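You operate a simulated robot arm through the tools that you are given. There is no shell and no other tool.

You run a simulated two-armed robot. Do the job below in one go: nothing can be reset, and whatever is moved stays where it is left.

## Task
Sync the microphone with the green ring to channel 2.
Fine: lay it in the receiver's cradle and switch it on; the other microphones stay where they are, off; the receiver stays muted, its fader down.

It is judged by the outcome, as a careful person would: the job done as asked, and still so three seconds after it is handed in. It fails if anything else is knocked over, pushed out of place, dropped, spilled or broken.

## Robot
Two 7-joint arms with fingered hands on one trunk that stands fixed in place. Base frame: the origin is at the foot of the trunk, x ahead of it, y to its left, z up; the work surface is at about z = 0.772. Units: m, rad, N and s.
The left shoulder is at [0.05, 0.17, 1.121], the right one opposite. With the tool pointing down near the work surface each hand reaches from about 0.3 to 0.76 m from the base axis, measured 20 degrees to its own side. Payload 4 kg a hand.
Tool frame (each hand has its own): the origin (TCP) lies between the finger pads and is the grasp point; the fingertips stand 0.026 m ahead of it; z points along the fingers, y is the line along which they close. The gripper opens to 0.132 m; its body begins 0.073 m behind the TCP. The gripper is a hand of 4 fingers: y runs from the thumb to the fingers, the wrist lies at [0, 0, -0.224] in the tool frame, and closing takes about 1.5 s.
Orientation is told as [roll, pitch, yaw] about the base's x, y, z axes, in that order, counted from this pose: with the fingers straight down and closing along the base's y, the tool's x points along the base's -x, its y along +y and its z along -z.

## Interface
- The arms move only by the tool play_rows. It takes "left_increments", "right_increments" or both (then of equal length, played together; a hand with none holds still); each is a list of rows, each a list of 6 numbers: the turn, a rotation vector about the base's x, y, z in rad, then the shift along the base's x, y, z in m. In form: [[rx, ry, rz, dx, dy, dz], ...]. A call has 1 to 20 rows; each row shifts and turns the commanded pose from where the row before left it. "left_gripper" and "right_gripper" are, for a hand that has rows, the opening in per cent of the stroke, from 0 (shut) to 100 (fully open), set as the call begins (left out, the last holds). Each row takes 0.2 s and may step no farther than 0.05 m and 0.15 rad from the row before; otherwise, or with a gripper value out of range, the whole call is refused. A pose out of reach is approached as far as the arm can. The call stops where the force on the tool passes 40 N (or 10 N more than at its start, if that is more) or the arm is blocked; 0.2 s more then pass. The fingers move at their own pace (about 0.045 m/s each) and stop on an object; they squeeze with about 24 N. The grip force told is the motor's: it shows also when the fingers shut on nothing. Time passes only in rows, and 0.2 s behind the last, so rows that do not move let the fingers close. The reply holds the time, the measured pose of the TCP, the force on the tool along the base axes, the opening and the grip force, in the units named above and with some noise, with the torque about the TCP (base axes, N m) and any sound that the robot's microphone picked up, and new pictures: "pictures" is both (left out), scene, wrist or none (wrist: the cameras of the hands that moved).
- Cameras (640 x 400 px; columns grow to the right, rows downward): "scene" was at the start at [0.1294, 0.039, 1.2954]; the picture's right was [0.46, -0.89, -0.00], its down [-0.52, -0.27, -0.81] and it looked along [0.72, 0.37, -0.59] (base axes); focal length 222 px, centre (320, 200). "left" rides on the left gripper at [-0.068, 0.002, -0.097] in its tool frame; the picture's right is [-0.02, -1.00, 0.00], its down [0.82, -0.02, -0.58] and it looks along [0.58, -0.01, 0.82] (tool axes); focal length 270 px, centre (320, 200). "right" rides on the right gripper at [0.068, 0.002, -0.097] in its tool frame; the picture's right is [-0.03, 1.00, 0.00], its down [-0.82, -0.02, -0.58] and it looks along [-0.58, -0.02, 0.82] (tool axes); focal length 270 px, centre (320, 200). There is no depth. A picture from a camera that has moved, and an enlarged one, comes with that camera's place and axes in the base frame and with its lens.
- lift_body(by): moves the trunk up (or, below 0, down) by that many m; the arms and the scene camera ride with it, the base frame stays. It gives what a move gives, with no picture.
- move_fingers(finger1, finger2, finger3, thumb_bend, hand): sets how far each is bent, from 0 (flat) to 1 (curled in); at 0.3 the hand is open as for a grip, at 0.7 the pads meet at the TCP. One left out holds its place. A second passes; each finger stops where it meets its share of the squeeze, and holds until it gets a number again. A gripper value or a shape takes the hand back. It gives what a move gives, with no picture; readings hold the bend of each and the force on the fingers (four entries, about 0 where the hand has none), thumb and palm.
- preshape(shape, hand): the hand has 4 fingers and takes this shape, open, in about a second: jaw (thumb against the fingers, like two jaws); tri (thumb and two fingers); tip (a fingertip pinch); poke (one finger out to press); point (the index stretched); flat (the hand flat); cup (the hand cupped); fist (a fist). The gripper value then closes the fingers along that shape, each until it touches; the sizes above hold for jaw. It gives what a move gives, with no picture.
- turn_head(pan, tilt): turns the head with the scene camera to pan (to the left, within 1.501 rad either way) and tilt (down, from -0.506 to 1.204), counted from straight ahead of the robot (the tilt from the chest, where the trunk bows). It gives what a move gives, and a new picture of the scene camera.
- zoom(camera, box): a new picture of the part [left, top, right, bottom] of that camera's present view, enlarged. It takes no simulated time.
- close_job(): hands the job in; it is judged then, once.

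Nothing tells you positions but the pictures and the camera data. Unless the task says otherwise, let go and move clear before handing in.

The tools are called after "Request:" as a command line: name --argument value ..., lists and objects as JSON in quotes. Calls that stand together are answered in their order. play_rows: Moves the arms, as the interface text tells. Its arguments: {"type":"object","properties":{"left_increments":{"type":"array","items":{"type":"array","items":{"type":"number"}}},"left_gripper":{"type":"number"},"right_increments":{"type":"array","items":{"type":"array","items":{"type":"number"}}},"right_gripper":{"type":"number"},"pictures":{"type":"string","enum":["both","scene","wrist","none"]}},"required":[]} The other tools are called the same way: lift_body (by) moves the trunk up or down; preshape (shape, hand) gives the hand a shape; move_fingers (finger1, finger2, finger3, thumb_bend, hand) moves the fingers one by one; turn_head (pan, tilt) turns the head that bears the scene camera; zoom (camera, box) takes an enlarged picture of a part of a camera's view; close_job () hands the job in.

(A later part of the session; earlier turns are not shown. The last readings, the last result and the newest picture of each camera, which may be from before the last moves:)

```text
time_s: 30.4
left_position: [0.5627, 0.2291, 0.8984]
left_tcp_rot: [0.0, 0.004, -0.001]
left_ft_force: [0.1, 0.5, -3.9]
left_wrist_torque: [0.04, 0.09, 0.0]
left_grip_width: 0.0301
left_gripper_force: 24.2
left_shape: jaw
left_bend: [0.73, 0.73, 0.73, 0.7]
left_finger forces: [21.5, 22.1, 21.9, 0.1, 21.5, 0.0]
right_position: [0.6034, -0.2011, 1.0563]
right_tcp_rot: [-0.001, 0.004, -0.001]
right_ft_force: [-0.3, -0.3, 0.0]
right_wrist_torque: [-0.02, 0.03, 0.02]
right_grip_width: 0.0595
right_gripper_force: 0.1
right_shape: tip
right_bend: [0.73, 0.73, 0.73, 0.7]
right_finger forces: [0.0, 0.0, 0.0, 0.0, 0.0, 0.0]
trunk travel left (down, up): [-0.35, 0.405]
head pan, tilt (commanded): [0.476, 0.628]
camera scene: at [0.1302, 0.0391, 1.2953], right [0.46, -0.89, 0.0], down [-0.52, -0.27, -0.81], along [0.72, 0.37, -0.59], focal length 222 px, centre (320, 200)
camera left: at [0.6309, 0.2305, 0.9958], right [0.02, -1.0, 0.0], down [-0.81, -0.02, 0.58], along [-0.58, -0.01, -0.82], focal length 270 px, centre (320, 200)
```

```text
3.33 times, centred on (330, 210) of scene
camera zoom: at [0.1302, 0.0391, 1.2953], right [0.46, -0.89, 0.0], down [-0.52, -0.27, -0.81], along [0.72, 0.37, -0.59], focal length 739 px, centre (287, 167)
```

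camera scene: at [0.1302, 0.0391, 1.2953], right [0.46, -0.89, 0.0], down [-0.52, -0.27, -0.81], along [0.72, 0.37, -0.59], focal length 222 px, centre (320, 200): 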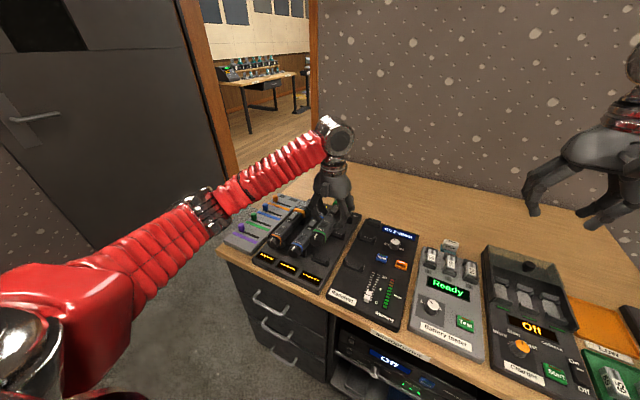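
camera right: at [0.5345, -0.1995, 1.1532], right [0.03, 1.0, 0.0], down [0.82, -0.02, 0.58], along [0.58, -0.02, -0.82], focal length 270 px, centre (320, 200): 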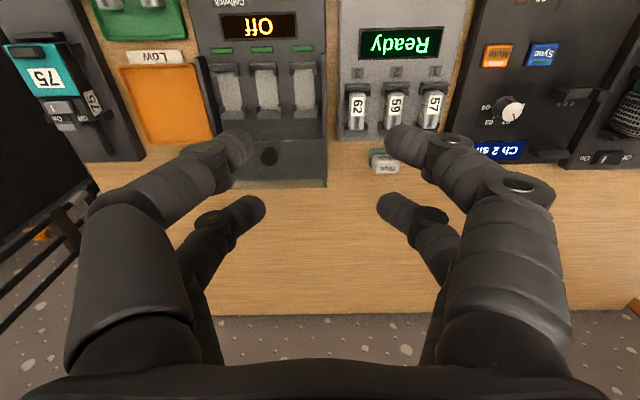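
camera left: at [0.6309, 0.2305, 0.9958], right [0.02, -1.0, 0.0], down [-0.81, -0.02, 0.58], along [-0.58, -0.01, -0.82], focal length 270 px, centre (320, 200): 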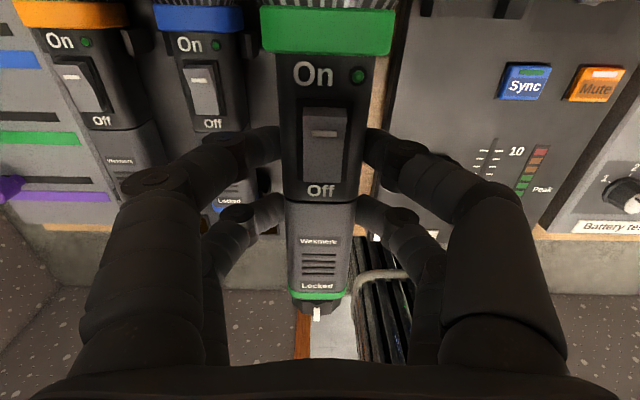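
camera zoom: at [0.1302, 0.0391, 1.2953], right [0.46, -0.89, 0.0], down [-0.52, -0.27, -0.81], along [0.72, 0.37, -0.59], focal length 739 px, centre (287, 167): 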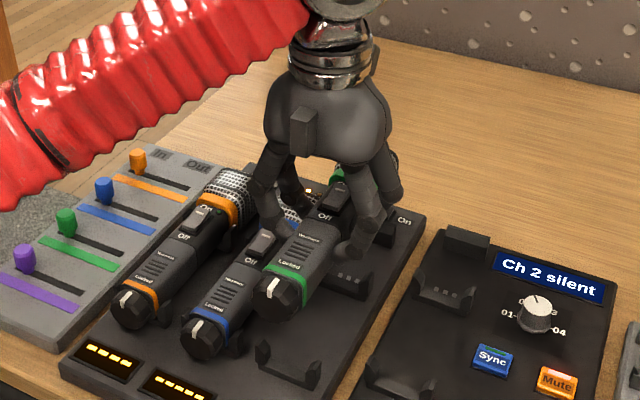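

The mic is held level and weighs about 4 N. Next I'll unlock its tail knob in free air, where the right hand has room all round it. The left hand carries the mic forward and up while the right hand turns to point forward (+x).

Request:
play_rows --left_increments '[[0, 0, 0, 0, 0, 0.034], [0, 0, 0, 0, 0, 0.034], [0, 0, 0, 0, 0, 0.034], [0, 0, 0, 0.0147, -0.0135, 0], [0, 0, 0, 0.0147, -0.0135, 0], [0, 0, 0, 0.0147, -0.0135, 0], [0, 0, 0, 0.0147, -0.0135, 0], [0, 0, 0, 0.0147, -0.0135, 0], [0, 0, 0, 0.0147, -0.0135, 0], [0, 0, 0, 0.0147, -0.0135, 0], [0, 0, 0, 0.0147, -0.0135, 0], [0, 0, 0, 0, 0, 0]]' --right_increments '[[0, -0.1428, 0, -0.014, 0, 0], [0, -0.1428, 0, -0.014, 0, 0], [0, -0.1428, 0, -0.014, 0, 0], [0, -0.1428, 0, -0.014, 0, 0], [0, -0.1428, 0, -0.014, 0, 0], [0, -0.1428, 0, -0.014, 0, 0], [0, -0.1428, 0, -0.014, 0, 0], [0, -0.1428, 0, -0.014, 0, 0], [0, -0.1428, 0, -0.014, 0, 0], [0, -0.1428, 0, -0.014, 0, 0], [0, -0.1428, 0, -0.014, 0, 0], [0, 0, 0, 0, 0, 0]]' --right_gripper 55 --pictures "both"

```text
time_s: 33.0
left_position: [0.6777, 0.1189, 1.0019]
left_tcp_rot: [0.001, 0.001, 0.0]
left_ft_force: [-0.3, 0.3, -3.8]
left_wrist_torque: [0.01, 0.07, 0.0]
left_grip_width: 0.0303
left_gripper_force: 23.9
left_shape: jaw
left_bend: [0.73, 0.73, 0.73, 0.7]
left_finger forces: [21.5, 22.0, 21.7, 0.1, 21.7, 0.0]
right_position: [0.5287, -0.1801, 1.0557]
right_tcp_rot: [1.207, -1.569, -1.206]
right_ft_force: [0.0, 0.0, 0.4]
right_wrist_torque: [0.02, -0.02, -0.02]
right_grip_width: 0.0723
right_gripper_force: 0.0
right_shape: tip
right_bend: [0.72, 0.72, 0.72, 0.7]
right_finger forces: [0.1, 0.1, 0.1, 0.0, 0.1, 0.0]
right hand out of reach, approached as far as the arm can: row 8, 9, 10, 11
trunk travel left (down, up): [-0.35, 0.405]
head pan, tilt (commanded): [0.476, 0.628]
camera scene: at [0.13, 0.0391, 1.2954], right [0.46, -0.89, 0.0], down [-0.52, -0.27, -0.81], along [0.72, 0.37, -0.59], focal length 222 px, centre (320, 200)
camera right: at [0.4323, -0.1799, 0.9865], right [0.0, 1.0, 0.03], down [-0.58, -0.02, 0.82], along [0.82, -0.02, 0.58], focal length 270 px, centre (320, 200)
camera left: at [0.7471, 0.1223, 1.0978], right [0.03, -1.0, 0.0], down [-0.82, -0.02, 0.58], along [-0.58, -0.01, -0.82], focal length 270 px, centre (320, 200)
```

scene: 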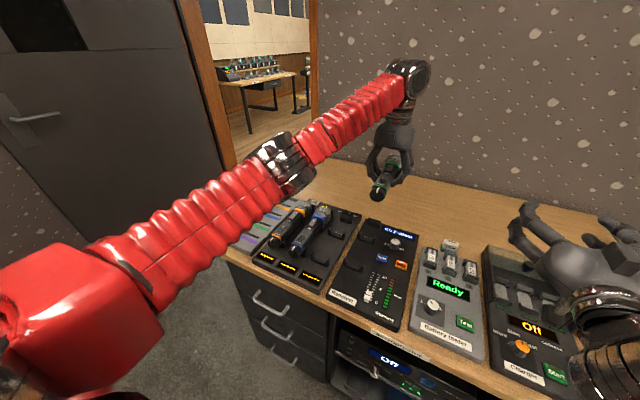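
right: 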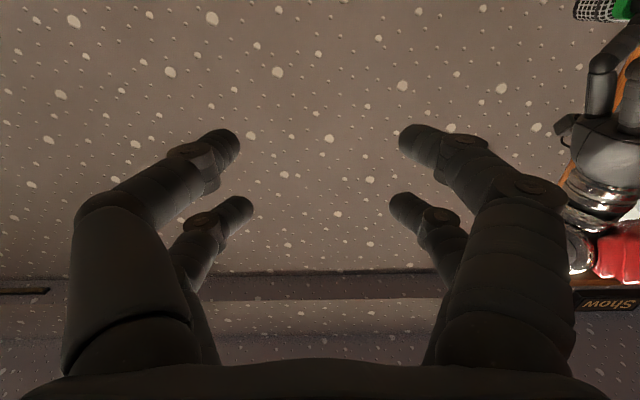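
left: 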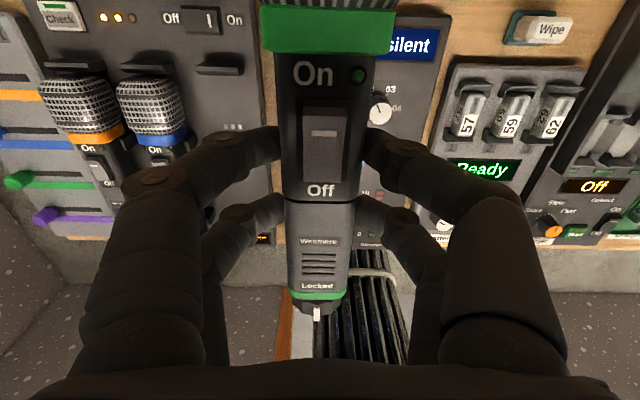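

The right arm can't retreat far enough with the hand pointing forward. Instead I'll turn the mic sideways with its tail toward −y, so the right hand can come at the knob pointing left (+y), which suits that arm better. First I'll yaw the left hand +90° over (0.52, 0.18, 1.03).

Request:
play_rows --left_increments '[[0, 0, 0.1428, -0.015, 0.006, 0.003], [0, 0, 0.1428, -0.015, 0.006, 0.003], [0, 0, 0.1428, -0.015, 0.006, 0.003], [0, 0, 0.1428, -0.015, 0.006, 0.003], [0, 0, 0.1428, -0.015, 0.006, 0.003], [0, 0, 0.1428, -0.015, 0.006, 0.003], [0, 0, 0.1428, -0.015, 0.006, 0.003], [0, 0, 0.1428, -0.015, 0.006, 0.003], [0, 0, 0.1428, -0.015, 0.006, 0.003], [0, 0, 0.1428, -0.015, 0.006, 0.003], [0, 0, 0.1428, -0.01, 0.006, 0.0], [0, 0, 0, 0, 0, 0]]' --pictures "both"

Request:
play_rows --right_increments '[[0, 0, 0, 0.03, 0, 0], [0, 0, 0, 0, 0, 0]]' --pictures "scene"

```text
time_s: 35.6
left_position: [0.7007, 0.2568, 0.9998]
left_tcp_rot: [0.009, 0.009, 1.21]
left_ft_force: [-0.7, -0.5, -4.1]
left_wrist_torque: [-0.11, 0.03, -0.03]
left_grip_width: 0.03
left_gripper_force: 24.0
left_shape: jaw
left_bend: [0.73, 0.73, 0.73, 0.7]
left_finger forces: [21.6, 21.8, 21.9, 0.0, 21.7, 0.0]
left hand out of reach, approached as far as the arm can: row 5, 6, 7, 8, 9, 10, 11
right_position: [0.5297, -0.1818, 1.0552]
right_tcp_rot: [0.147, -1.57, -0.147]
right_ft_force: [-0.1, 0.7, -0.4]
right_wrist_torque: [0.03, -0.02, -0.01]
right_grip_width: 0.0718
right_gripper_force: 0.1
right_shape: tip
right_bend: [0.72, 0.72, 0.72, 0.7]
right_finger forces: [0.1, 0.1, 0.0, 0.1, 0.1, 0.0]
trunk travel left (down, up): [-0.35, 0.405]
head pan, tilt (commanded): [0.476, 0.628]
camera scene: at [0.1299, 0.0398, 1.2953], right [0.46, -0.89, 0.0], down [-0.52, -0.27, -0.81], along [0.72, 0.37, -0.59], focal length 222 px, centre (320, 200)
camera left: at [0.7231, 0.3225, 1.0968], right [0.94, -0.33, -0.01], down [-0.26, -0.77, 0.59], along [-0.2, -0.55, -0.81], focal length 270 px, centre (320, 200)
```

scene: 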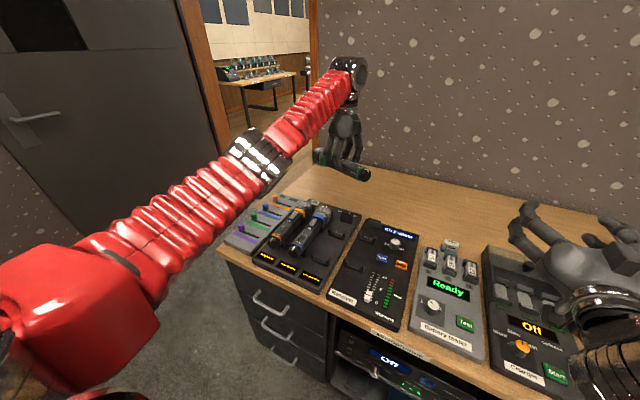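
left: 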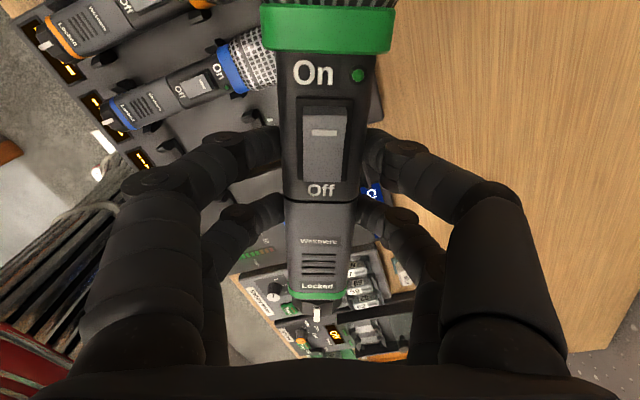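

```text
time_s: 36.2
left_position: [0.6993, 0.2559, 1.0007]
left_tcp_rot: [0.007, 0.01, 1.209]
left_ft_force: [-0.7, 0.7, -4.3]
left_wrist_torque: [-0.07, 0.03, 0.01]
left_grip_width: 0.0301
left_gripper_force: 23.9
left_shape: jaw
left_bend: [0.73, 0.73, 0.73, 0.7]
left_finger forces: [21.6, 21.8, 21.8, 0.0, 21.6, 0.1]
right_position: [0.5577, -0.1816, 1.0533]
right_tcp_rot: [0.771, -1.571, -0.771]
right_ft_force: [-0.2, -0.2, -0.4]
right_wrist_torque: [-0.02, -0.01, 0.0]
right_grip_width: 0.0721
right_gripper_force: 0.1
right_shape: tip
right_bend: [0.72, 0.72, 0.72, 0.7]
right_finger forces: [0.1, 0.1, 0.1, 0.0, 0.0, 0.1]
trunk travel left (down, up): [-0.35, 0.405]
head pan, tilt (commanded): [0.476, 0.628]
camera scene: at [0.1296, 0.039, 1.2954], right [0.46, -0.89, 0.0], down [-0.52, -0.27, -0.81], along [0.72, 0.37, -0.59], focal length 222 px, centre (320, 200)
```

scene: 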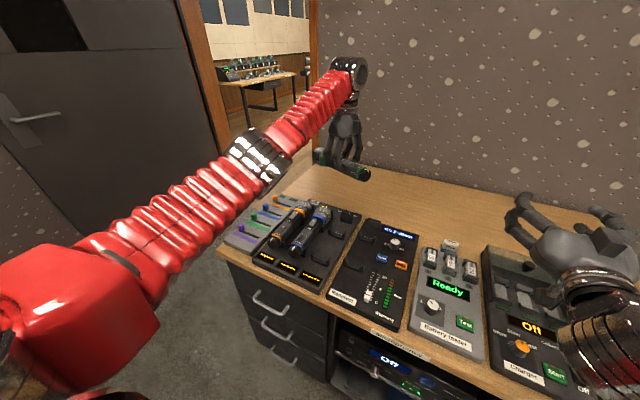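

The left hand turned as far as it can (about 69°) at (0.70, 0.256, 1.00), so the tail now points at (−0.35, −0.94). That's good enough for the right hand, which can approach along (+0.35, +0.94). I'll turn the right hand to that direction with its camera on the robot's side, staying well back.

Request:
play_rows --right_increments '[[0.10453, 0.07223, 0.07223, 0.004, 0.01, -0.004], [0.10453, 0.07223, 0.07223, 0.004, 0.01, -0.004], [0.10453, 0.07223, 0.07223, 0.004, 0.01, -0.004], [0.10453, 0.07223, 0.07223, 0.004, 0.01, -0.004], [0.10453, 0.07223, 0.07223, 0.004, 0.01, -0.004], [0.10453, 0.07223, 0.07223, 0.004, 0.01, -0.004], [0.10453, 0.07223, 0.07223, 0.004, 0.01, -0.004], [0.10453, 0.07223, 0.07223, 0.004, 0.01, -0.004], [0.10453, 0.07223, 0.07223, 0.004, 0.01, -0.004], [0.10453, 0.07223, 0.07223, 0.004, 0.01, -0.004], [0.10453, 0.07223, 0.07223, 0.004, 0.01, -0.004], [0.10453, 0.07223, 0.07223, 0.004, 0.01, -0.004], [0.10453, 0.07223, 0.07223, 0.004, 0.01, -0.004], [0, 0, 0, 0, 0, 0]]' --right_gripper 55 --pictures "both"

```text
time_s: 39.2
left_position: [0.6989, 0.2566, 1.0014]
left_tcp_rot: [0.008, 0.011, 1.21]
left_ft_force: [0.2, 0.3, -3.4]
left_wrist_torque: [-0.09, 0.03, 0.02]
left_grip_width: 0.0302
left_gripper_force: 24.0
left_shape: jaw
left_bend: [0.73, 0.73, 0.73, 0.7]
left_finger forces: [21.7, 21.8, 21.8, 0.1, 21.7, 0.0]
right_position: [0.6119, -0.0521, 1.0042]
right_tcp_rot: [1.573, 0.002, -0.362]
right_ft_force: [0.8, -0.4, 0.7]
right_wrist_torque: [-0.02, 0.0, 0.01]
right_grip_width: 0.0724
right_gripper_force: 0.0
right_shape: tip
right_bend: [0.72, 0.72, 0.72, 0.7]
right_finger forces: [0.0, 0.0, 0.0, 0.1, 0.0, 0.0]
trunk travel left (down, up): [-0.35, 0.405]
head pan, tilt (commanded): [0.476, 0.628]
camera scene: at [0.1298, 0.039, 1.2954], right [0.46, -0.89, 0.0], down [-0.52, -0.27, -0.81], along [0.72, 0.37, -0.59], focal length 222 px, centre (320, 200)
camera right: at [0.514, -0.1188, 1.0054], right [0.03, -0.01, 1.0], down [0.56, -0.83, -0.02], along [0.83, 0.56, -0.02], focal length 270 px, centre (320, 200)
```

scene: 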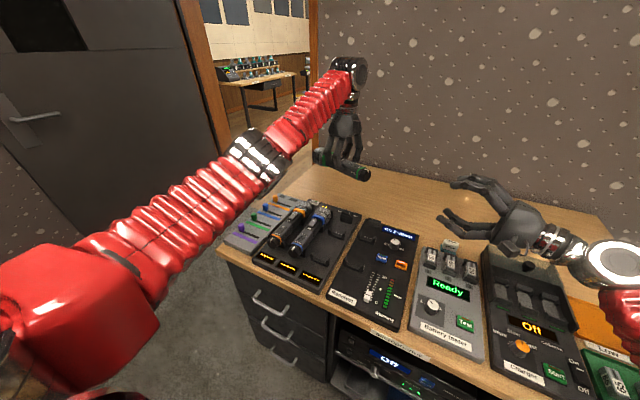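
right: 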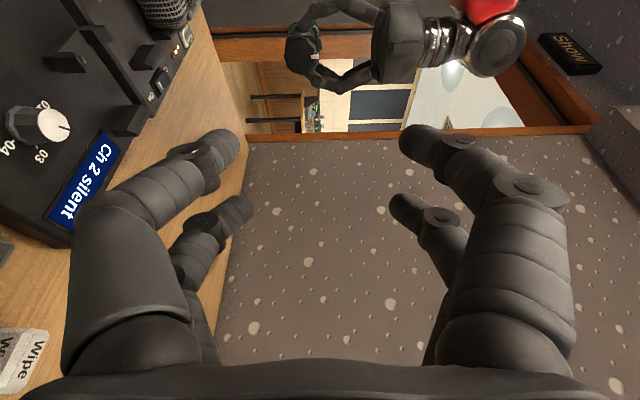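

The right hand now points along the mic's axis, and the mic's tail shows at the top of its view. I'll zoom in to place the knob exactly.

Request:
zoom --camera "right" --box '[240, 0, 400, 100]'

Request:
zoom --camera "scene" --box '[290, 90, 410, 210]'

```text
4.00 times, centred on (320, 50) of right
camera zoom: at [0.514, -0.1188, 1.0054], right [0.03, -0.01, 1.0], down [0.56, -0.83, -0.02], along [0.83, 0.56, -0.02], focal length 1081 px, centre (320, 800)
```

zoom: 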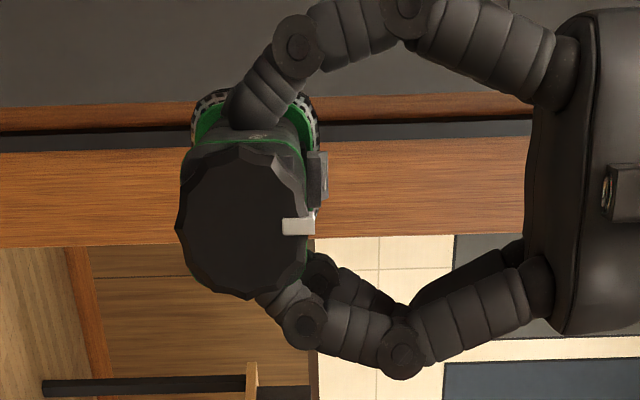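

```text
3.33 times, centred on (350, 150) of scene
camera zoom: at [0.1298, 0.039, 1.2954], right [0.46, -0.89, 0.0], down [-0.52, -0.27, -0.81], along [0.72, 0.37, -0.59], focal length 739 px, centre (220, 367)
```

zoom: 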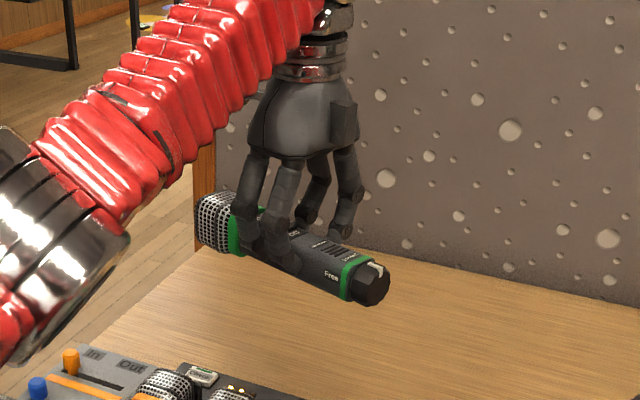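

The knob face is at about (0.667, 0.174, 0.985), 35 mm across, and the "Free" label shows on the mic's robot-facing side. I'll line the right hand up with the knob's axis and advance to 8 cm short of it.

Request:
play_rows --right_increments '[[0, 0, 0, -0.0133, 0.0051, -0.0095], [0, 0, 0, -0.0133, 0.0051, -0.0095], [0, 0, 0, 0.0106, 0.0281, 0], [0, 0, 0, 0.0106, 0.0281, 0], [0, 0, 0, 0.0106, 0.0281, 0], [0, 0, 0, 0.0106, 0.0281, 0], [0, 0, 0, 0.0106, 0.0281, 0], [0, 0, 0, 0, 0, 0]]' --pictures "both"

Request:
zoom --camera "right" --box '[220, 60, 420, 220]'

Request:
zoom --camera "scene" --box '[310, 100, 430, 220]'

```text
time_s: 41.0
left_position: [0.6998, 0.255, 1.0007]
left_tcp_rot: [0.009, 0.011, 1.208]
left_ft_force: [0.1, -0.1, -3.2]
left_wrist_torque: [-0.1, 0.04, 0.0]
left_grip_width: 0.0304
left_gripper_force: 24.1
left_shape: jaw
left_bend: [0.73, 0.73, 0.73, 0.7]
left_finger forces: [21.7, 21.8, 21.8, 0.0, 21.7, 0.0]
right_position: [0.637, 0.0981, 0.9856]
right_tcp_rot: [1.571, 0.003, -0.361]
right_ft_force: [-0.4, 1.2, 0.0]
right_wrist_torque: [-0.01, -0.01, -0.02]
right_grip_width: 0.0719
right_gripper_force: 0.0
right_shape: tip
right_bend: [0.72, 0.72, 0.72, 0.7]
right_finger forces: [0.0, 0.0, 0.1, 0.1, 0.1, 0.0]
trunk travel left (down, up): [-0.35, 0.405]
head pan, tilt (commanded): [0.476, 0.628]
camera scene: at [0.13, 0.0391, 1.2954], right [0.46, -0.89, 0.0], down [-0.52, -0.27, -0.81], along [0.72, 0.37, -0.59], focal length 222 px, centre (320, 200)
camera right: at [0.5387, 0.0302, 0.9872], right [0.03, -0.01, 1.0], down [0.56, -0.83, -0.02], along [0.83, 0.56, -0.02], focal length 270 px, centre (320, 200)
```

scene: 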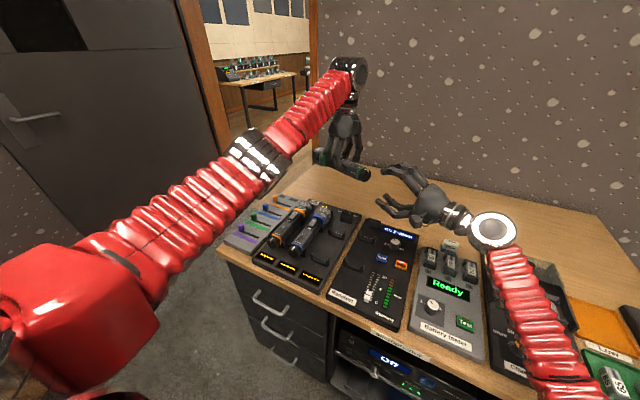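
right: 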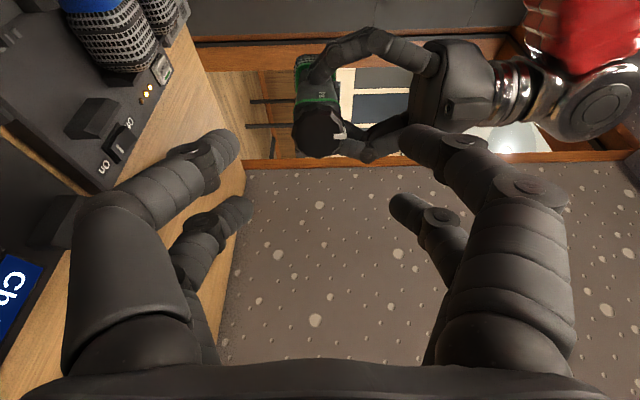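

```text
2.50 times, centred on (320, 140) of right
camera zoom: at [0.5387, 0.0302, 0.9872], right [0.03, -0.01, 1.0], down [0.56, -0.83, -0.02], along [0.83, 0.56, -0.02], focal length 676 px, centre (320, 350)
```

zoom: 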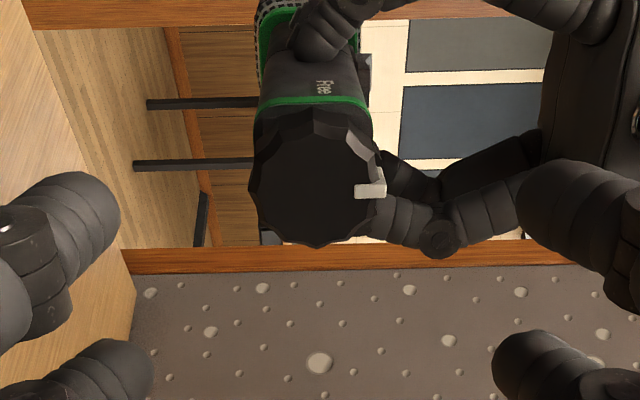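

```text
3.33 times, centred on (370, 160) of scene
camera zoom: at [0.13, 0.0391, 1.2954], right [0.46, -0.89, 0.0], down [-0.52, -0.27, -0.81], along [0.72, 0.37, -0.59], focal length 739 px, centre (153, 333)
```

zoom: 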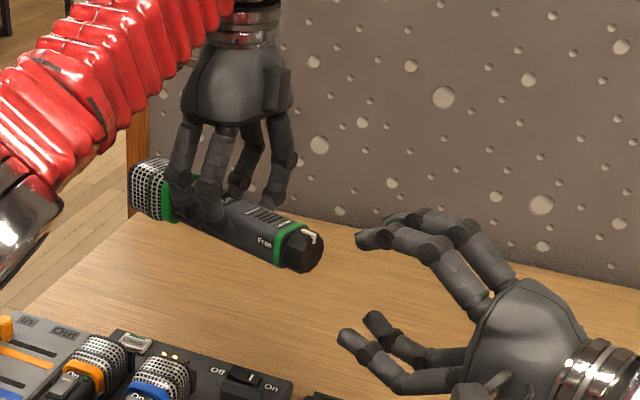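

The knob is nearly on the hand's axis. I'll advance another 4 cm and check again.

Request:
play_rows --right_increments '[[0, 0, 0, 0.0071, 0.0187, -0.001], [0, 0, 0, 0.0071, 0.0187, -0.001], [0, 0, 0, 0, 0, 0]]' --pictures "wrist"

Request:
zoom --camera "right" --box '[200, 60, 440, 260]'

Request:
zoom --camera "scene" --box '[320, 120, 420, 220]'

```text
time_s: 41.8
left_position: [0.6999, 0.2563, 1.002]
left_tcp_rot: [0.008, 0.009, 1.211]
left_ft_force: [0.3, -0.4, -4.3]
left_wrist_torque: [-0.11, 0.03, -0.01]
left_grip_width: 0.03
left_gripper_force: 23.9
left_shape: jaw
left_bend: [0.73, 0.73, 0.73, 0.7]
left_finger forces: [21.5, 21.7, 21.9, 0.1, 21.7, 0.0]
right_position: [0.6499, 0.1365, 0.9823]
right_tcp_rot: [1.57, 0.002, -0.361]
right_ft_force: [-0.3, 0.2, -0.1]
right_wrist_torque: [-0.03, -0.01, 0.05]
right_grip_width: 0.0724
right_gripper_force: 0.1
right_shape: tip
right_bend: [0.72, 0.72, 0.72, 0.7]
right_finger forces: [0.0, 0.1, 0.0, 0.0, 0.0, 0.0]
trunk travel left (down, up): [-0.35, 0.405]
head pan, tilt (commanded): [0.476, 0.628]
camera right: at [0.553, 0.0689, 0.984], right [0.03, -0.01, 1.0], down [0.56, -0.83, -0.02], along [0.83, 0.56, -0.02], focal length 270 px, centre (320, 200)
```

right: 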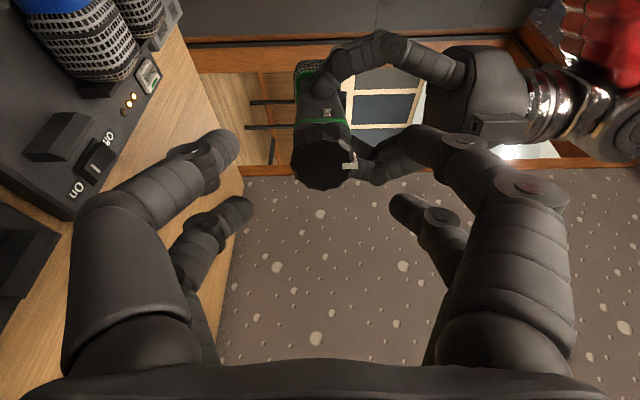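

```text
2.00 times, centred on (320, 160) of right
camera zoom: at [0.553, 0.0689, 0.984], right [0.03, -0.01, 1.0], down [0.56, -0.83, -0.02], along [0.83, 0.56, -0.02], focal length 541 px, centre (320, 280)
```

zoom: 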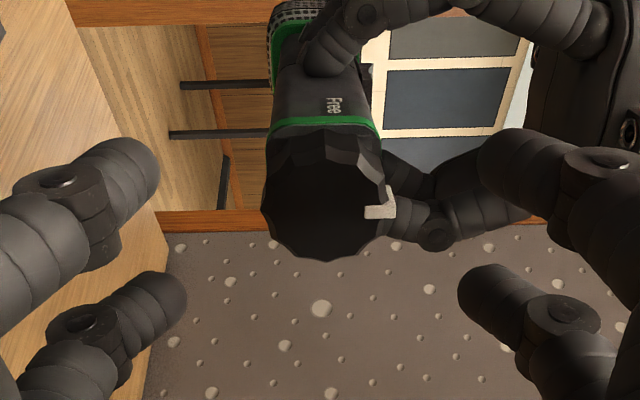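

```text
4.00 times, centred on (370, 170) of scene
camera zoom: at [0.1301, 0.0391, 1.2953], right [0.46, -0.89, 0.0], down [-0.52, -0.27, -0.81], along [0.72, 0.37, -0.59], focal length 887 px, centre (120, 320)
```

zoom: 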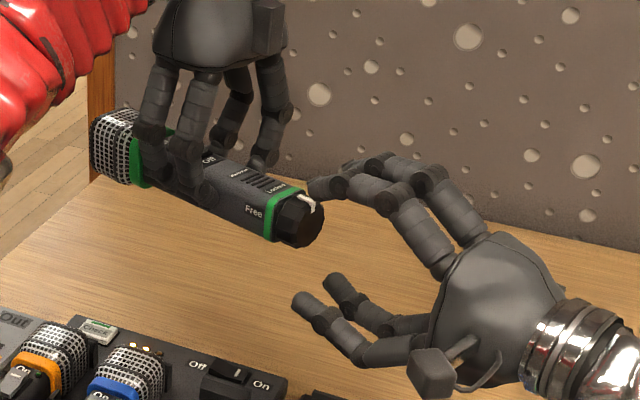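

The knob face is about 43 mm ahead and 4 mm off to the side. I'll correct that and slide the open fingers around the knob.

Request:
play_rows --right_increments '[[0, 0, 0, 0.0038, -0.0014, 0.0005], [0, 0, 0, 0.0053, 0.014, 0], [0, 0, 0, 0.0053, 0.014, 0], [0, 0, 0, 0.0032, 0.0084, 0], [0, 0, 0, 0, 0, 0]]' --pictures "wrist"

Request:
zoom --camera "right" --box '[200, 60, 440, 260]'

Request:
zoom --camera "scene" --box '[320, 120, 420, 220]'

```text
time_s: 43.0
left_position: [0.6994, 0.2575, 1.0015]
left_tcp_rot: [0.009, 0.01, 1.21]
left_ft_force: [-0.9, -1.2, -3.7]
left_wrist_torque: [-0.12, 0.04, 0.01]
left_grip_width: 0.0299
left_gripper_force: 23.9
left_shape: jaw
left_bend: [0.73, 0.73, 0.73, 0.7]
left_finger forces: [21.6, 21.8, 21.6, 0.0, 21.7, 0.1]
right_position: [0.6722, 0.1696, 0.9823]
right_tcp_rot: [1.57, 0.001, -0.362]
right_ft_force: [-0.2, -0.3, 0.1]
right_wrist_torque: [-0.01, 0.01, 0.0]
right_grip_width: 0.0718
right_gripper_force: 0.1
right_shape: tip
right_bend: [0.72, 0.72, 0.72, 0.7]
right_finger forces: [0.0, 0.0, 0.0, 0.0, 0.1, 0.0]
trunk travel left (down, up): [-0.35, 0.405]
head pan, tilt (commanded): [0.476, 0.628]
camera right: at [0.5734, 0.103, 0.9842], right [0.03, -0.01, 1.0], down [0.56, -0.83, -0.02], along [0.83, 0.56, -0.02], focal length 270 px, centre (320, 200)
```

right: 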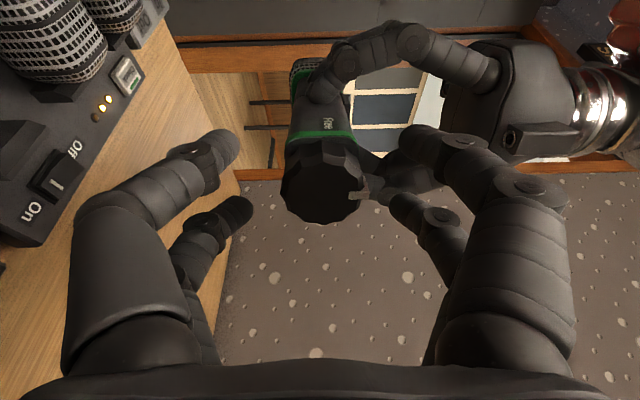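

```text
2.00 times, centred on (320, 160) of right
camera zoom: at [0.5734, 0.103, 0.9842], right [0.03, -0.01, 1.0], down [0.56, -0.83, -0.02], along [0.83, 0.56, -0.02], focal length 541 px, centre (320, 280)
```

zoom: 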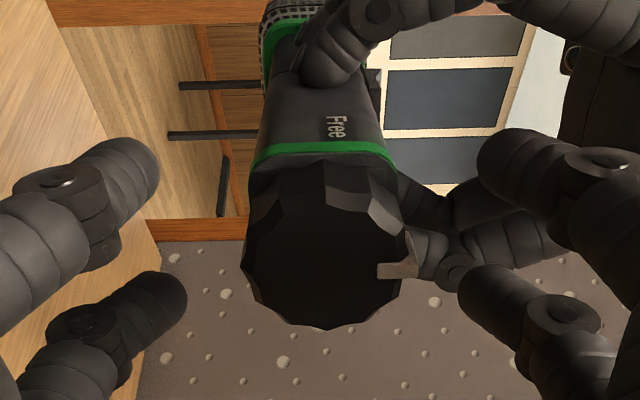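

```text
4.00 times, centred on (370, 170) of scene
camera zoom: at [0.1301, 0.0391, 1.2953], right [0.46, -0.89, 0.0], down [-0.52, -0.27, -0.81], along [0.72, 0.37, -0.59], focal length 887 px, centre (120, 320)
```

zoom: 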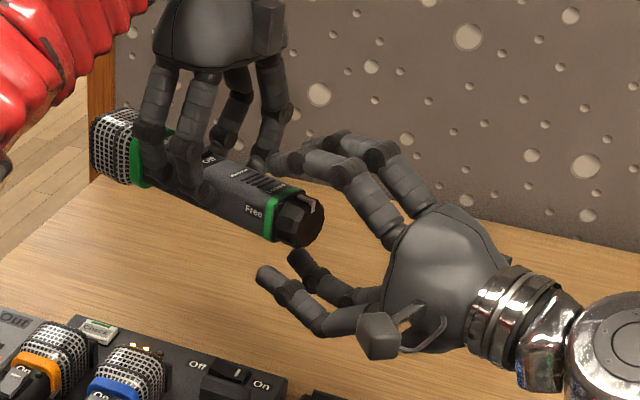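

The fingers surround the knob, but the hand is about 4 mm too far to one side. I'll shift back, retreat 4 mm so the tips stay off the green ring, and then close.

Request:
play_rows --right_increments '[[0, 0, 0, -0.0038, 0.0014, 0.0005], [0, 0, 0, -0.0014, -0.0037, 0], [0, 0, 0, 0, 0, 0]]' --pictures "none"

Request:
play_rows --right_increments '[[0, 0, 0, 0, 0, 0], [0, 0, 0, 0, 0, 0], [0, 0, 0, 0, 0, 0], [0, 0, 0, 0, 0, 0], [0, 0, 0, 0, 0, 0], [0, 0, 0, 0, 0, 0]]' --right_gripper 0 --pictures "wrist"

Request:
zoom --camera "right" --box '[200, 60, 440, 260]'

Request:
zoom --camera "scene" --box '[320, 120, 420, 220]'

```text
time_s: 43.8
left_position: [0.6999, 0.256, 1.0017]
left_tcp_rot: [0.007, 0.01, 1.209]
left_ft_force: [0.1, 0.1, -3.8]
left_wrist_torque: [-0.1, 0.03, 0.01]
left_grip_width: 0.0297
left_gripper_force: 23.8
left_shape: jaw
left_bend: [0.73, 0.73, 0.73, 0.7]
left_finger forces: [21.6, 21.8, 21.8, 0.0, 21.6, 0.0]
right_position: [0.6661, 0.1688, 0.9829]
right_tcp_rot: [1.57, 0.001, -0.361]
right_ft_force: [0.8, 0.0, 0.5]
right_wrist_torque: [0.0, 0.03, 0.01]
right_grip_width: 0.0721
right_gripper_force: 0.0
right_shape: tip
right_bend: [0.72, 0.72, 0.72, 0.7]
right_finger forces: [0.0, 0.0, 0.0, 0.0, 0.1, 0.1]
trunk travel left (down, up): [-0.35, 0.405]
head pan, tilt (commanded): [0.476, 0.628]
```

```text
time_s: 45.2
left_position: [0.7005, 0.2594, 1.0004]
left_tcp_rot: [0.009, 0.008, 1.214]
left_ft_force: [8.3, 18.9, -5.5]
left_wrist_torque: [0.3, -0.15, 0.01]
left_grip_width: 0.03
left_gripper_force: 24.2
left_shape: jaw
left_bend: [0.73, 0.73, 0.73, 0.7]
left_finger forces: [22.2, 21.8, 22.9, 0.1, 21.7, 0.0]
right_position: [0.6663, 0.1657, 0.9833]
right_tcp_rot: [1.571, 0.003, -0.364]
right_ft_force: [-8.3, -19.3, 0.8]
right_wrist_torque: [0.05, 0.03, 0.06]
right_grip_width: 0.0219
right_gripper_force: 23.8
right_shape: tip
right_bend: [0.74, 0.73, 0.73, 0.7]
right_finger forces: [26.4, 24.5, 22.9, 0.0, 24.6, 0.0]
trunk travel left (down, up): [-0.35, 0.405]
head pan, tilt (commanded): [0.476, 0.628]
camera right: at [0.5686, 0.0996, 0.984], right [0.03, -0.01, 1.0], down [0.56, -0.83, -0.02], along [0.83, 0.56, -0.02], focal length 270 px, centre (320, 200)
```

right: 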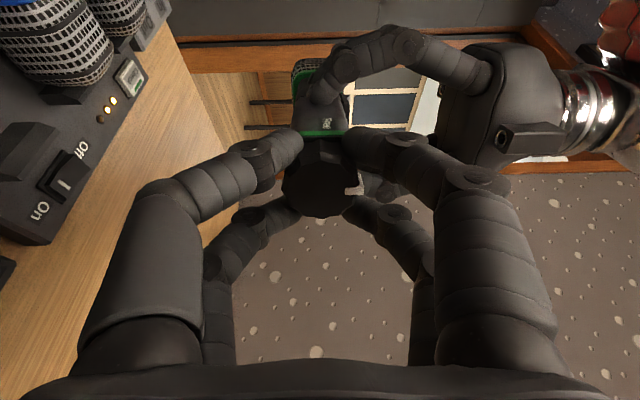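

```text
2.00 times, centred on (320, 160) of right
camera zoom: at [0.5686, 0.0996, 0.984], right [0.03, -0.01, 1.0], down [0.56, -0.83, -0.02], along [0.83, 0.56, -0.02], focal length 541 px, centre (320, 280)
```

zoom: 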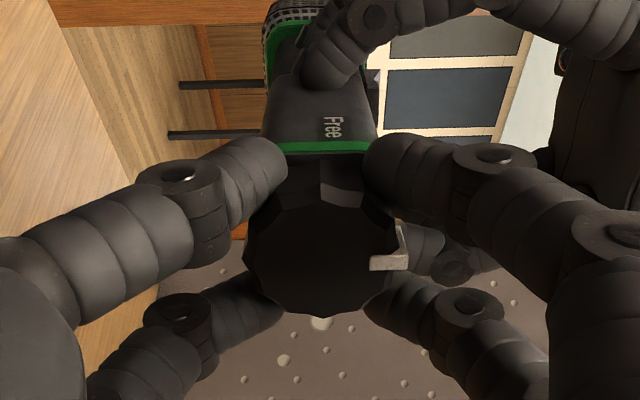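

```text
4.00 times, centred on (370, 170) of scene
camera zoom: at [0.1302, 0.0391, 1.2953], right [0.46, -0.89, 0.0], down [-0.52, -0.27, -0.81], along [0.72, 0.37, -0.59], focal length 887 px, centre (120, 320)
```

zoom: 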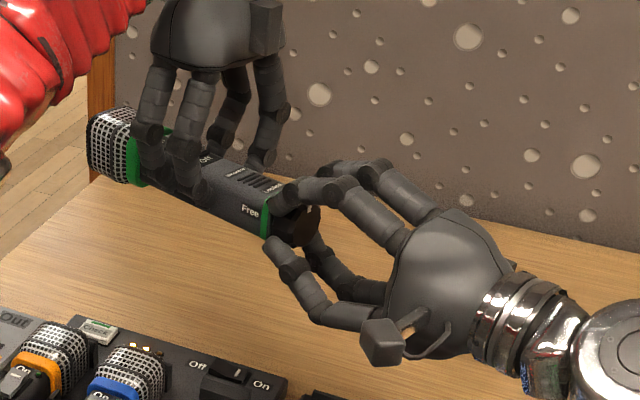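

The knob is gripped, but there's a 21 N push along the axis, probably the fingertips pressing on the ring's edge. I'll open a little, back off 6 mm and grip again.

Request:
play_rows --right_increments '[[0, 0, 0, 0, 0, 0], [0, 0, 0, 0, 0, 0], [0, 0, 0, -0.0021, -0.0056, 0], [0, 0, 0, 0, 0, 0]]' --right_gripper 45 --pictures "none"

Request:
play_rows --right_increments '[[0, 0, 0, 0, 0, 0], [0, 0, 0, 0, 0, 0], [0, 0, 0, 0, 0, 0], [0, 0, 0, 0, 0, 0], [0, 0, 0, 0, 0, 0], [0, 0, 0, 0, 0, 0]]' --right_gripper 0 --pictures "wrist"

Request:
zoom --camera "right" --box '[200, 60, 440, 260]'

```text
time_s: 46.2
left_position: [0.6995, 0.2553, 1.0014]
left_tcp_rot: [0.007, 0.011, 1.208]
left_ft_force: [0.0, 1.0, -2.6]
left_wrist_torque: [-0.11, 0.04, -0.01]
left_grip_width: 0.0299
left_gripper_force: 24.5
left_shape: jaw
left_bend: [0.73, 0.73, 0.73, 0.7]
left_finger forces: [22.6, 23.4, 23.7, 0.0, 22.1, 0.0]
right_position: [0.6637, 0.1628, 0.9833]
right_tcp_rot: [1.57, 0.005, -0.36]
right_ft_force: [-0.4, 0.2, -0.6]
right_wrist_torque: [-0.02, 0.0, 0.06]
right_grip_width: 0.0589
right_gripper_force: 0.2
right_shape: tip
right_bend: [0.73, 0.73, 0.73, 0.7]
right_finger forces: [0.0, 0.1, 0.0, 0.0, 0.0, 0.1]
trunk travel left (down, up): [-0.35, 0.405]
head pan, tilt (commanded): [0.476, 0.628]
```

```text
time_s: 47.6
left_position: [0.6999, 0.2554, 1.002]
left_tcp_rot: [0.009, 0.01, 1.21]
left_ft_force: [0.3, 0.7, -3.9]
left_wrist_torque: [-0.03, -0.05, 0.06]
left_grip_width: 0.0298
left_gripper_force: 24.0
left_shape: jaw
left_bend: [0.73, 0.73, 0.73, 0.7]
left_finger forces: [23.0, 22.8, 24.0, 0.0, 22.1, 0.1]
right_position: [0.664, 0.1618, 0.983]
right_tcp_rot: [1.57, 0.002, -0.36]
right_ft_force: [-1.1, -2.0, 0.0]
right_wrist_torque: [0.05, 0.02, -0.02]
right_grip_width: 0.0177
right_gripper_force: 23.9
right_shape: tip
right_bend: [0.72, 0.72, 0.73, 0.7]
right_finger forces: [20.5, 20.8, 21.1, 0.1, 19.1, 0.0]
trunk travel left (down, up): [-0.35, 0.405]
head pan, tilt (commanded): [0.476, 0.628]
camera right: at [0.5657, 0.0953, 0.9845], right [0.03, -0.01, 1.0], down [0.56, -0.83, -0.02], along [0.83, 0.56, -0.02], focal length 270 px, centre (320, 200)
```

right: 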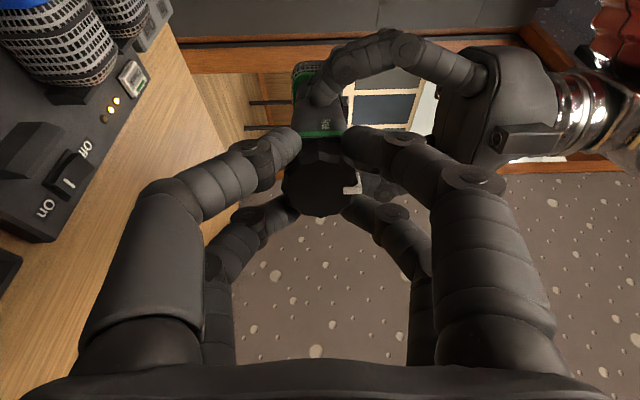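

```text
2.00 times, centred on (320, 160) of right
camera zoom: at [0.5657, 0.0953, 0.9845], right [0.03, -0.01, 1.0], down [0.56, -0.83, -0.02], along [0.83, 0.56, -0.02], focal length 541 px, centre (320, 280)
```

zoom: 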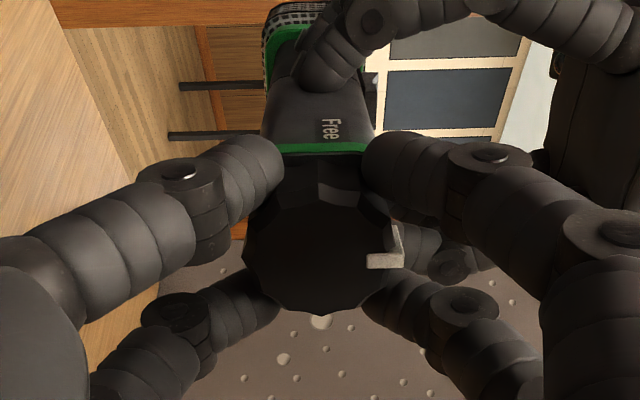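

The axial force is nearly gone and all four pads hold the knob. I'll try a small twist about the mic's axis toward Free and check that the pointer moves.

Request:
play_rows --right_increments '[[-0.0354, -0.0935, 0, 0, 0, 0], [-0.0354, -0.0935, 0, 0, 0, 0], [-0.0354, -0.0935, 0, 0, 0, 0], [0, 0, 0, 0, 0, 0]]' --pictures "wrist"

Request:
zoom --camera "right" --box '[200, 60, 440, 260]'

Request:
zoom --camera "scene" --box '[320, 120, 420, 220]'

```text
time_s: 48.6
left_position: [0.6989, 0.2573, 1.0014]
left_tcp_rot: [0.007, 0.009, 1.213]
left_ft_force: [7.1, 10.2, -6.5]
left_wrist_torque: [-0.13, -0.94, 0.12]
left_grip_width: 0.03
left_gripper_force: 24.0
left_shape: jaw
left_bend: [0.71, 0.71, 0.75, 0.72]
left_finger forces: [24.7, 24.5, 26.5, 0.0, 24.4, 0.1]
right_position: [0.6646, 0.1642, 0.9843]
right_tcp_rot: [1.57, -0.297, -0.361]
right_ft_force: [-6.8, -10.4, 3.6]
right_wrist_torque: [0.52, 0.67, 0.19]
right_grip_width: 0.0164
right_gripper_force: 24.3
right_shape: tip
right_bend: [0.72, 0.72, 0.72, 0.7]
right_finger forces: [31.7, 20.9, 24.1, 0.0, 20.6, 0.0]
trunk travel left (down, up): [-0.35, 0.405]
head pan, tilt (commanded): [0.476, 0.628]
camera right: at [0.5676, 0.0957, 0.9644], right [-0.25, 0.1, 0.96], down [0.53, -0.82, 0.22], along [0.81, 0.57, 0.16], focal length 270 px, centre (320, 200)
```

right: 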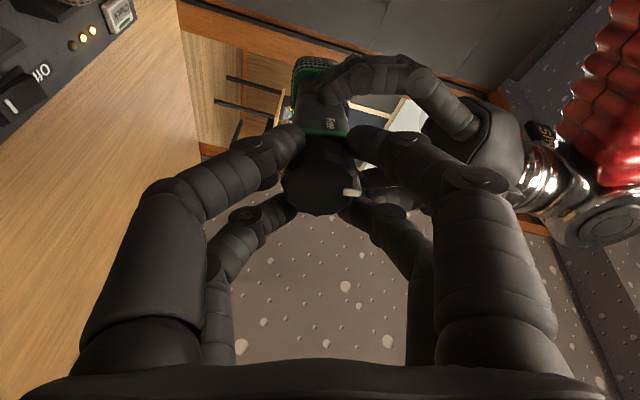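

```text
2.00 times, centred on (320, 160) of right
camera zoom: at [0.5676, 0.0957, 0.9644], right [-0.25, 0.1, 0.96], down [0.53, -0.82, 0.22], along [0.81, 0.57, 0.16], focal length 541 px, centre (320, 280)
```

zoom: 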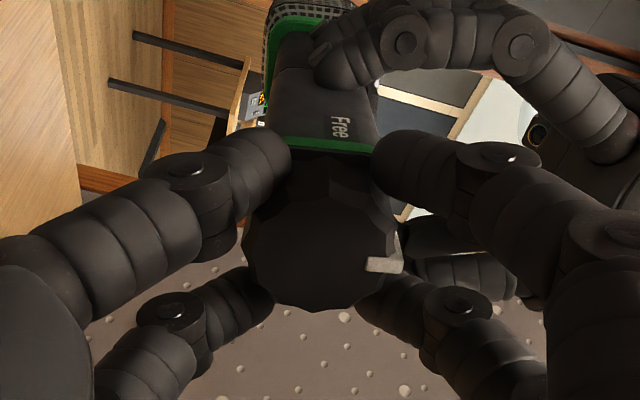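

```text
4.00 times, centred on (370, 170) of scene
camera zoom: at [0.1301, 0.0391, 1.2953], right [0.46, -0.89, 0.0], down [-0.52, -0.27, -0.81], along [0.72, 0.37, -0.59], focal length 887 px, centre (120, 320)
```

zoom: 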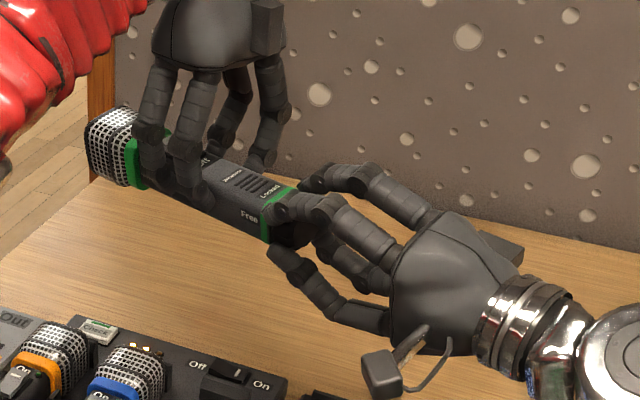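

The twist is meeting about 0.9 N·m of resistance, so I'll check whether the knob or the whole mic is turning.

Request:
zoom --camera "left" --box '[220, 0, 420, 400]'

Request:
zoom --camera "scene" --box '[350, 140, 410, 200]'

```text
1.00 times, centred on (320, 200) of left (not enlarged: the box is as wide or as high as the picture)
camera zoom: at [0.7232, 0.3226, 1.0968], right [0.94, -0.33, -0.01], down [-0.26, -0.77, 0.58], along [-0.2, -0.55, -0.81], focal length 270 px, centre (320, 200)
```

zoom: 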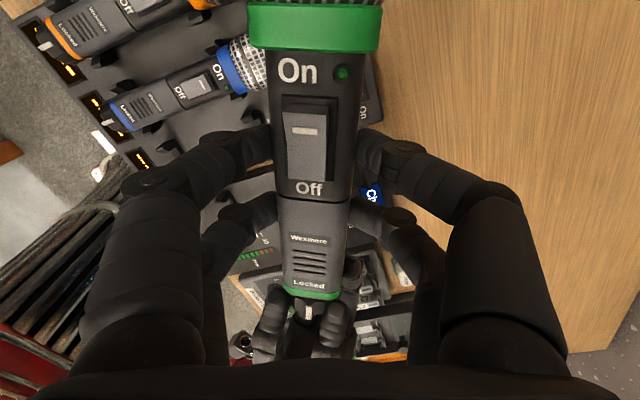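

```text
6.67 times, centred on (380, 170) of scene
camera zoom: at [0.1301, 0.0391, 1.2953], right [0.46, -0.89, 0.0], down [-0.52, -0.27, -0.81], along [0.72, 0.37, -0.59], focal length 1478 px, centre (-80, 400)
```

zoom: 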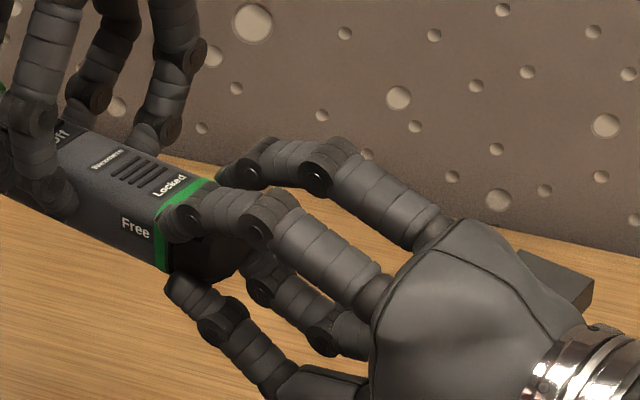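

The knob and body turned together: the pointer still lines up with "Locked", and a right fingertip is overlapping the green ring. I'll rotate back to undo the roll, open, retreat 8 mm and grip only the knob's outer end.

Request:
play_rows --right_increments '[[0.0354, 0.0935, 0, 0, 0, 0], [0.0354, 0.0935, 0, 0, 0, 0], [0.0354, 0.0935, 0, 0, 0, 0], [0, 0, 0, 0, 0, 0]]' --pictures "none"

Request:
zoom --camera "left" --box '[0, 0, 640, 400]'

```text
time_s: 49.6
left_position: [0.6996, 0.2565, 1.0005]
left_tcp_rot: [0.01, 0.01, 1.211]
left_ft_force: [1.2, 10.2, -4.7]
left_wrist_torque: [0.26, 0.32, 0.0]
left_grip_width: 0.0298
left_gripper_force: 24.0
left_shape: jaw
left_bend: [0.73, 0.73, 0.73, 0.7]
left_finger forces: [23.8, 23.9, 23.2, 0.1, 21.3, 0.0]
right_position: [0.6629, 0.1628, 0.9832]
right_tcp_rot: [1.572, 0.003, -0.363]
right_ft_force: [0.2, -10.7, 0.8]
right_wrist_torque: [-0.08, -0.34, -0.33]
right_grip_width: 0.0169
right_gripper_force: 23.9
right_shape: tip
right_bend: [0.72, 0.72, 0.72, 0.7]
right_finger forces: [21.1, 24.9, 26.1, 0.2, 22.7, 0.0]
trunk travel left (down, up): [-0.35, 0.405]
head pan, tilt (commanded): [0.476, 0.628]
```

```text
1.00 times, centred on (320, 200) of left (not enlarged: the box is as wide or as high as the picture)
camera zoom: at [0.7231, 0.322, 1.0968], right [0.94, -0.33, -0.01], down [-0.26, -0.77, 0.59], along [-0.2, -0.55, -0.81], focal length 270 px, centre (320, 200)
```

zoom: 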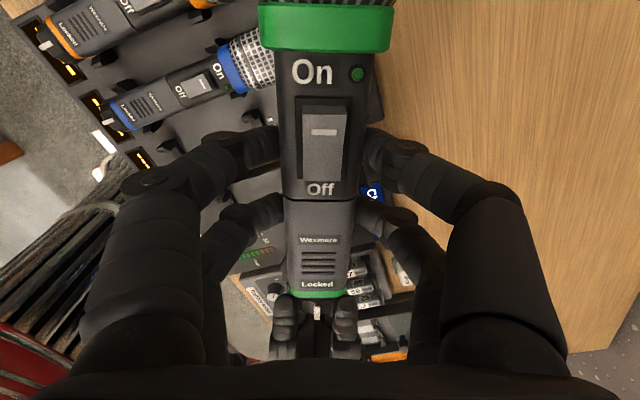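

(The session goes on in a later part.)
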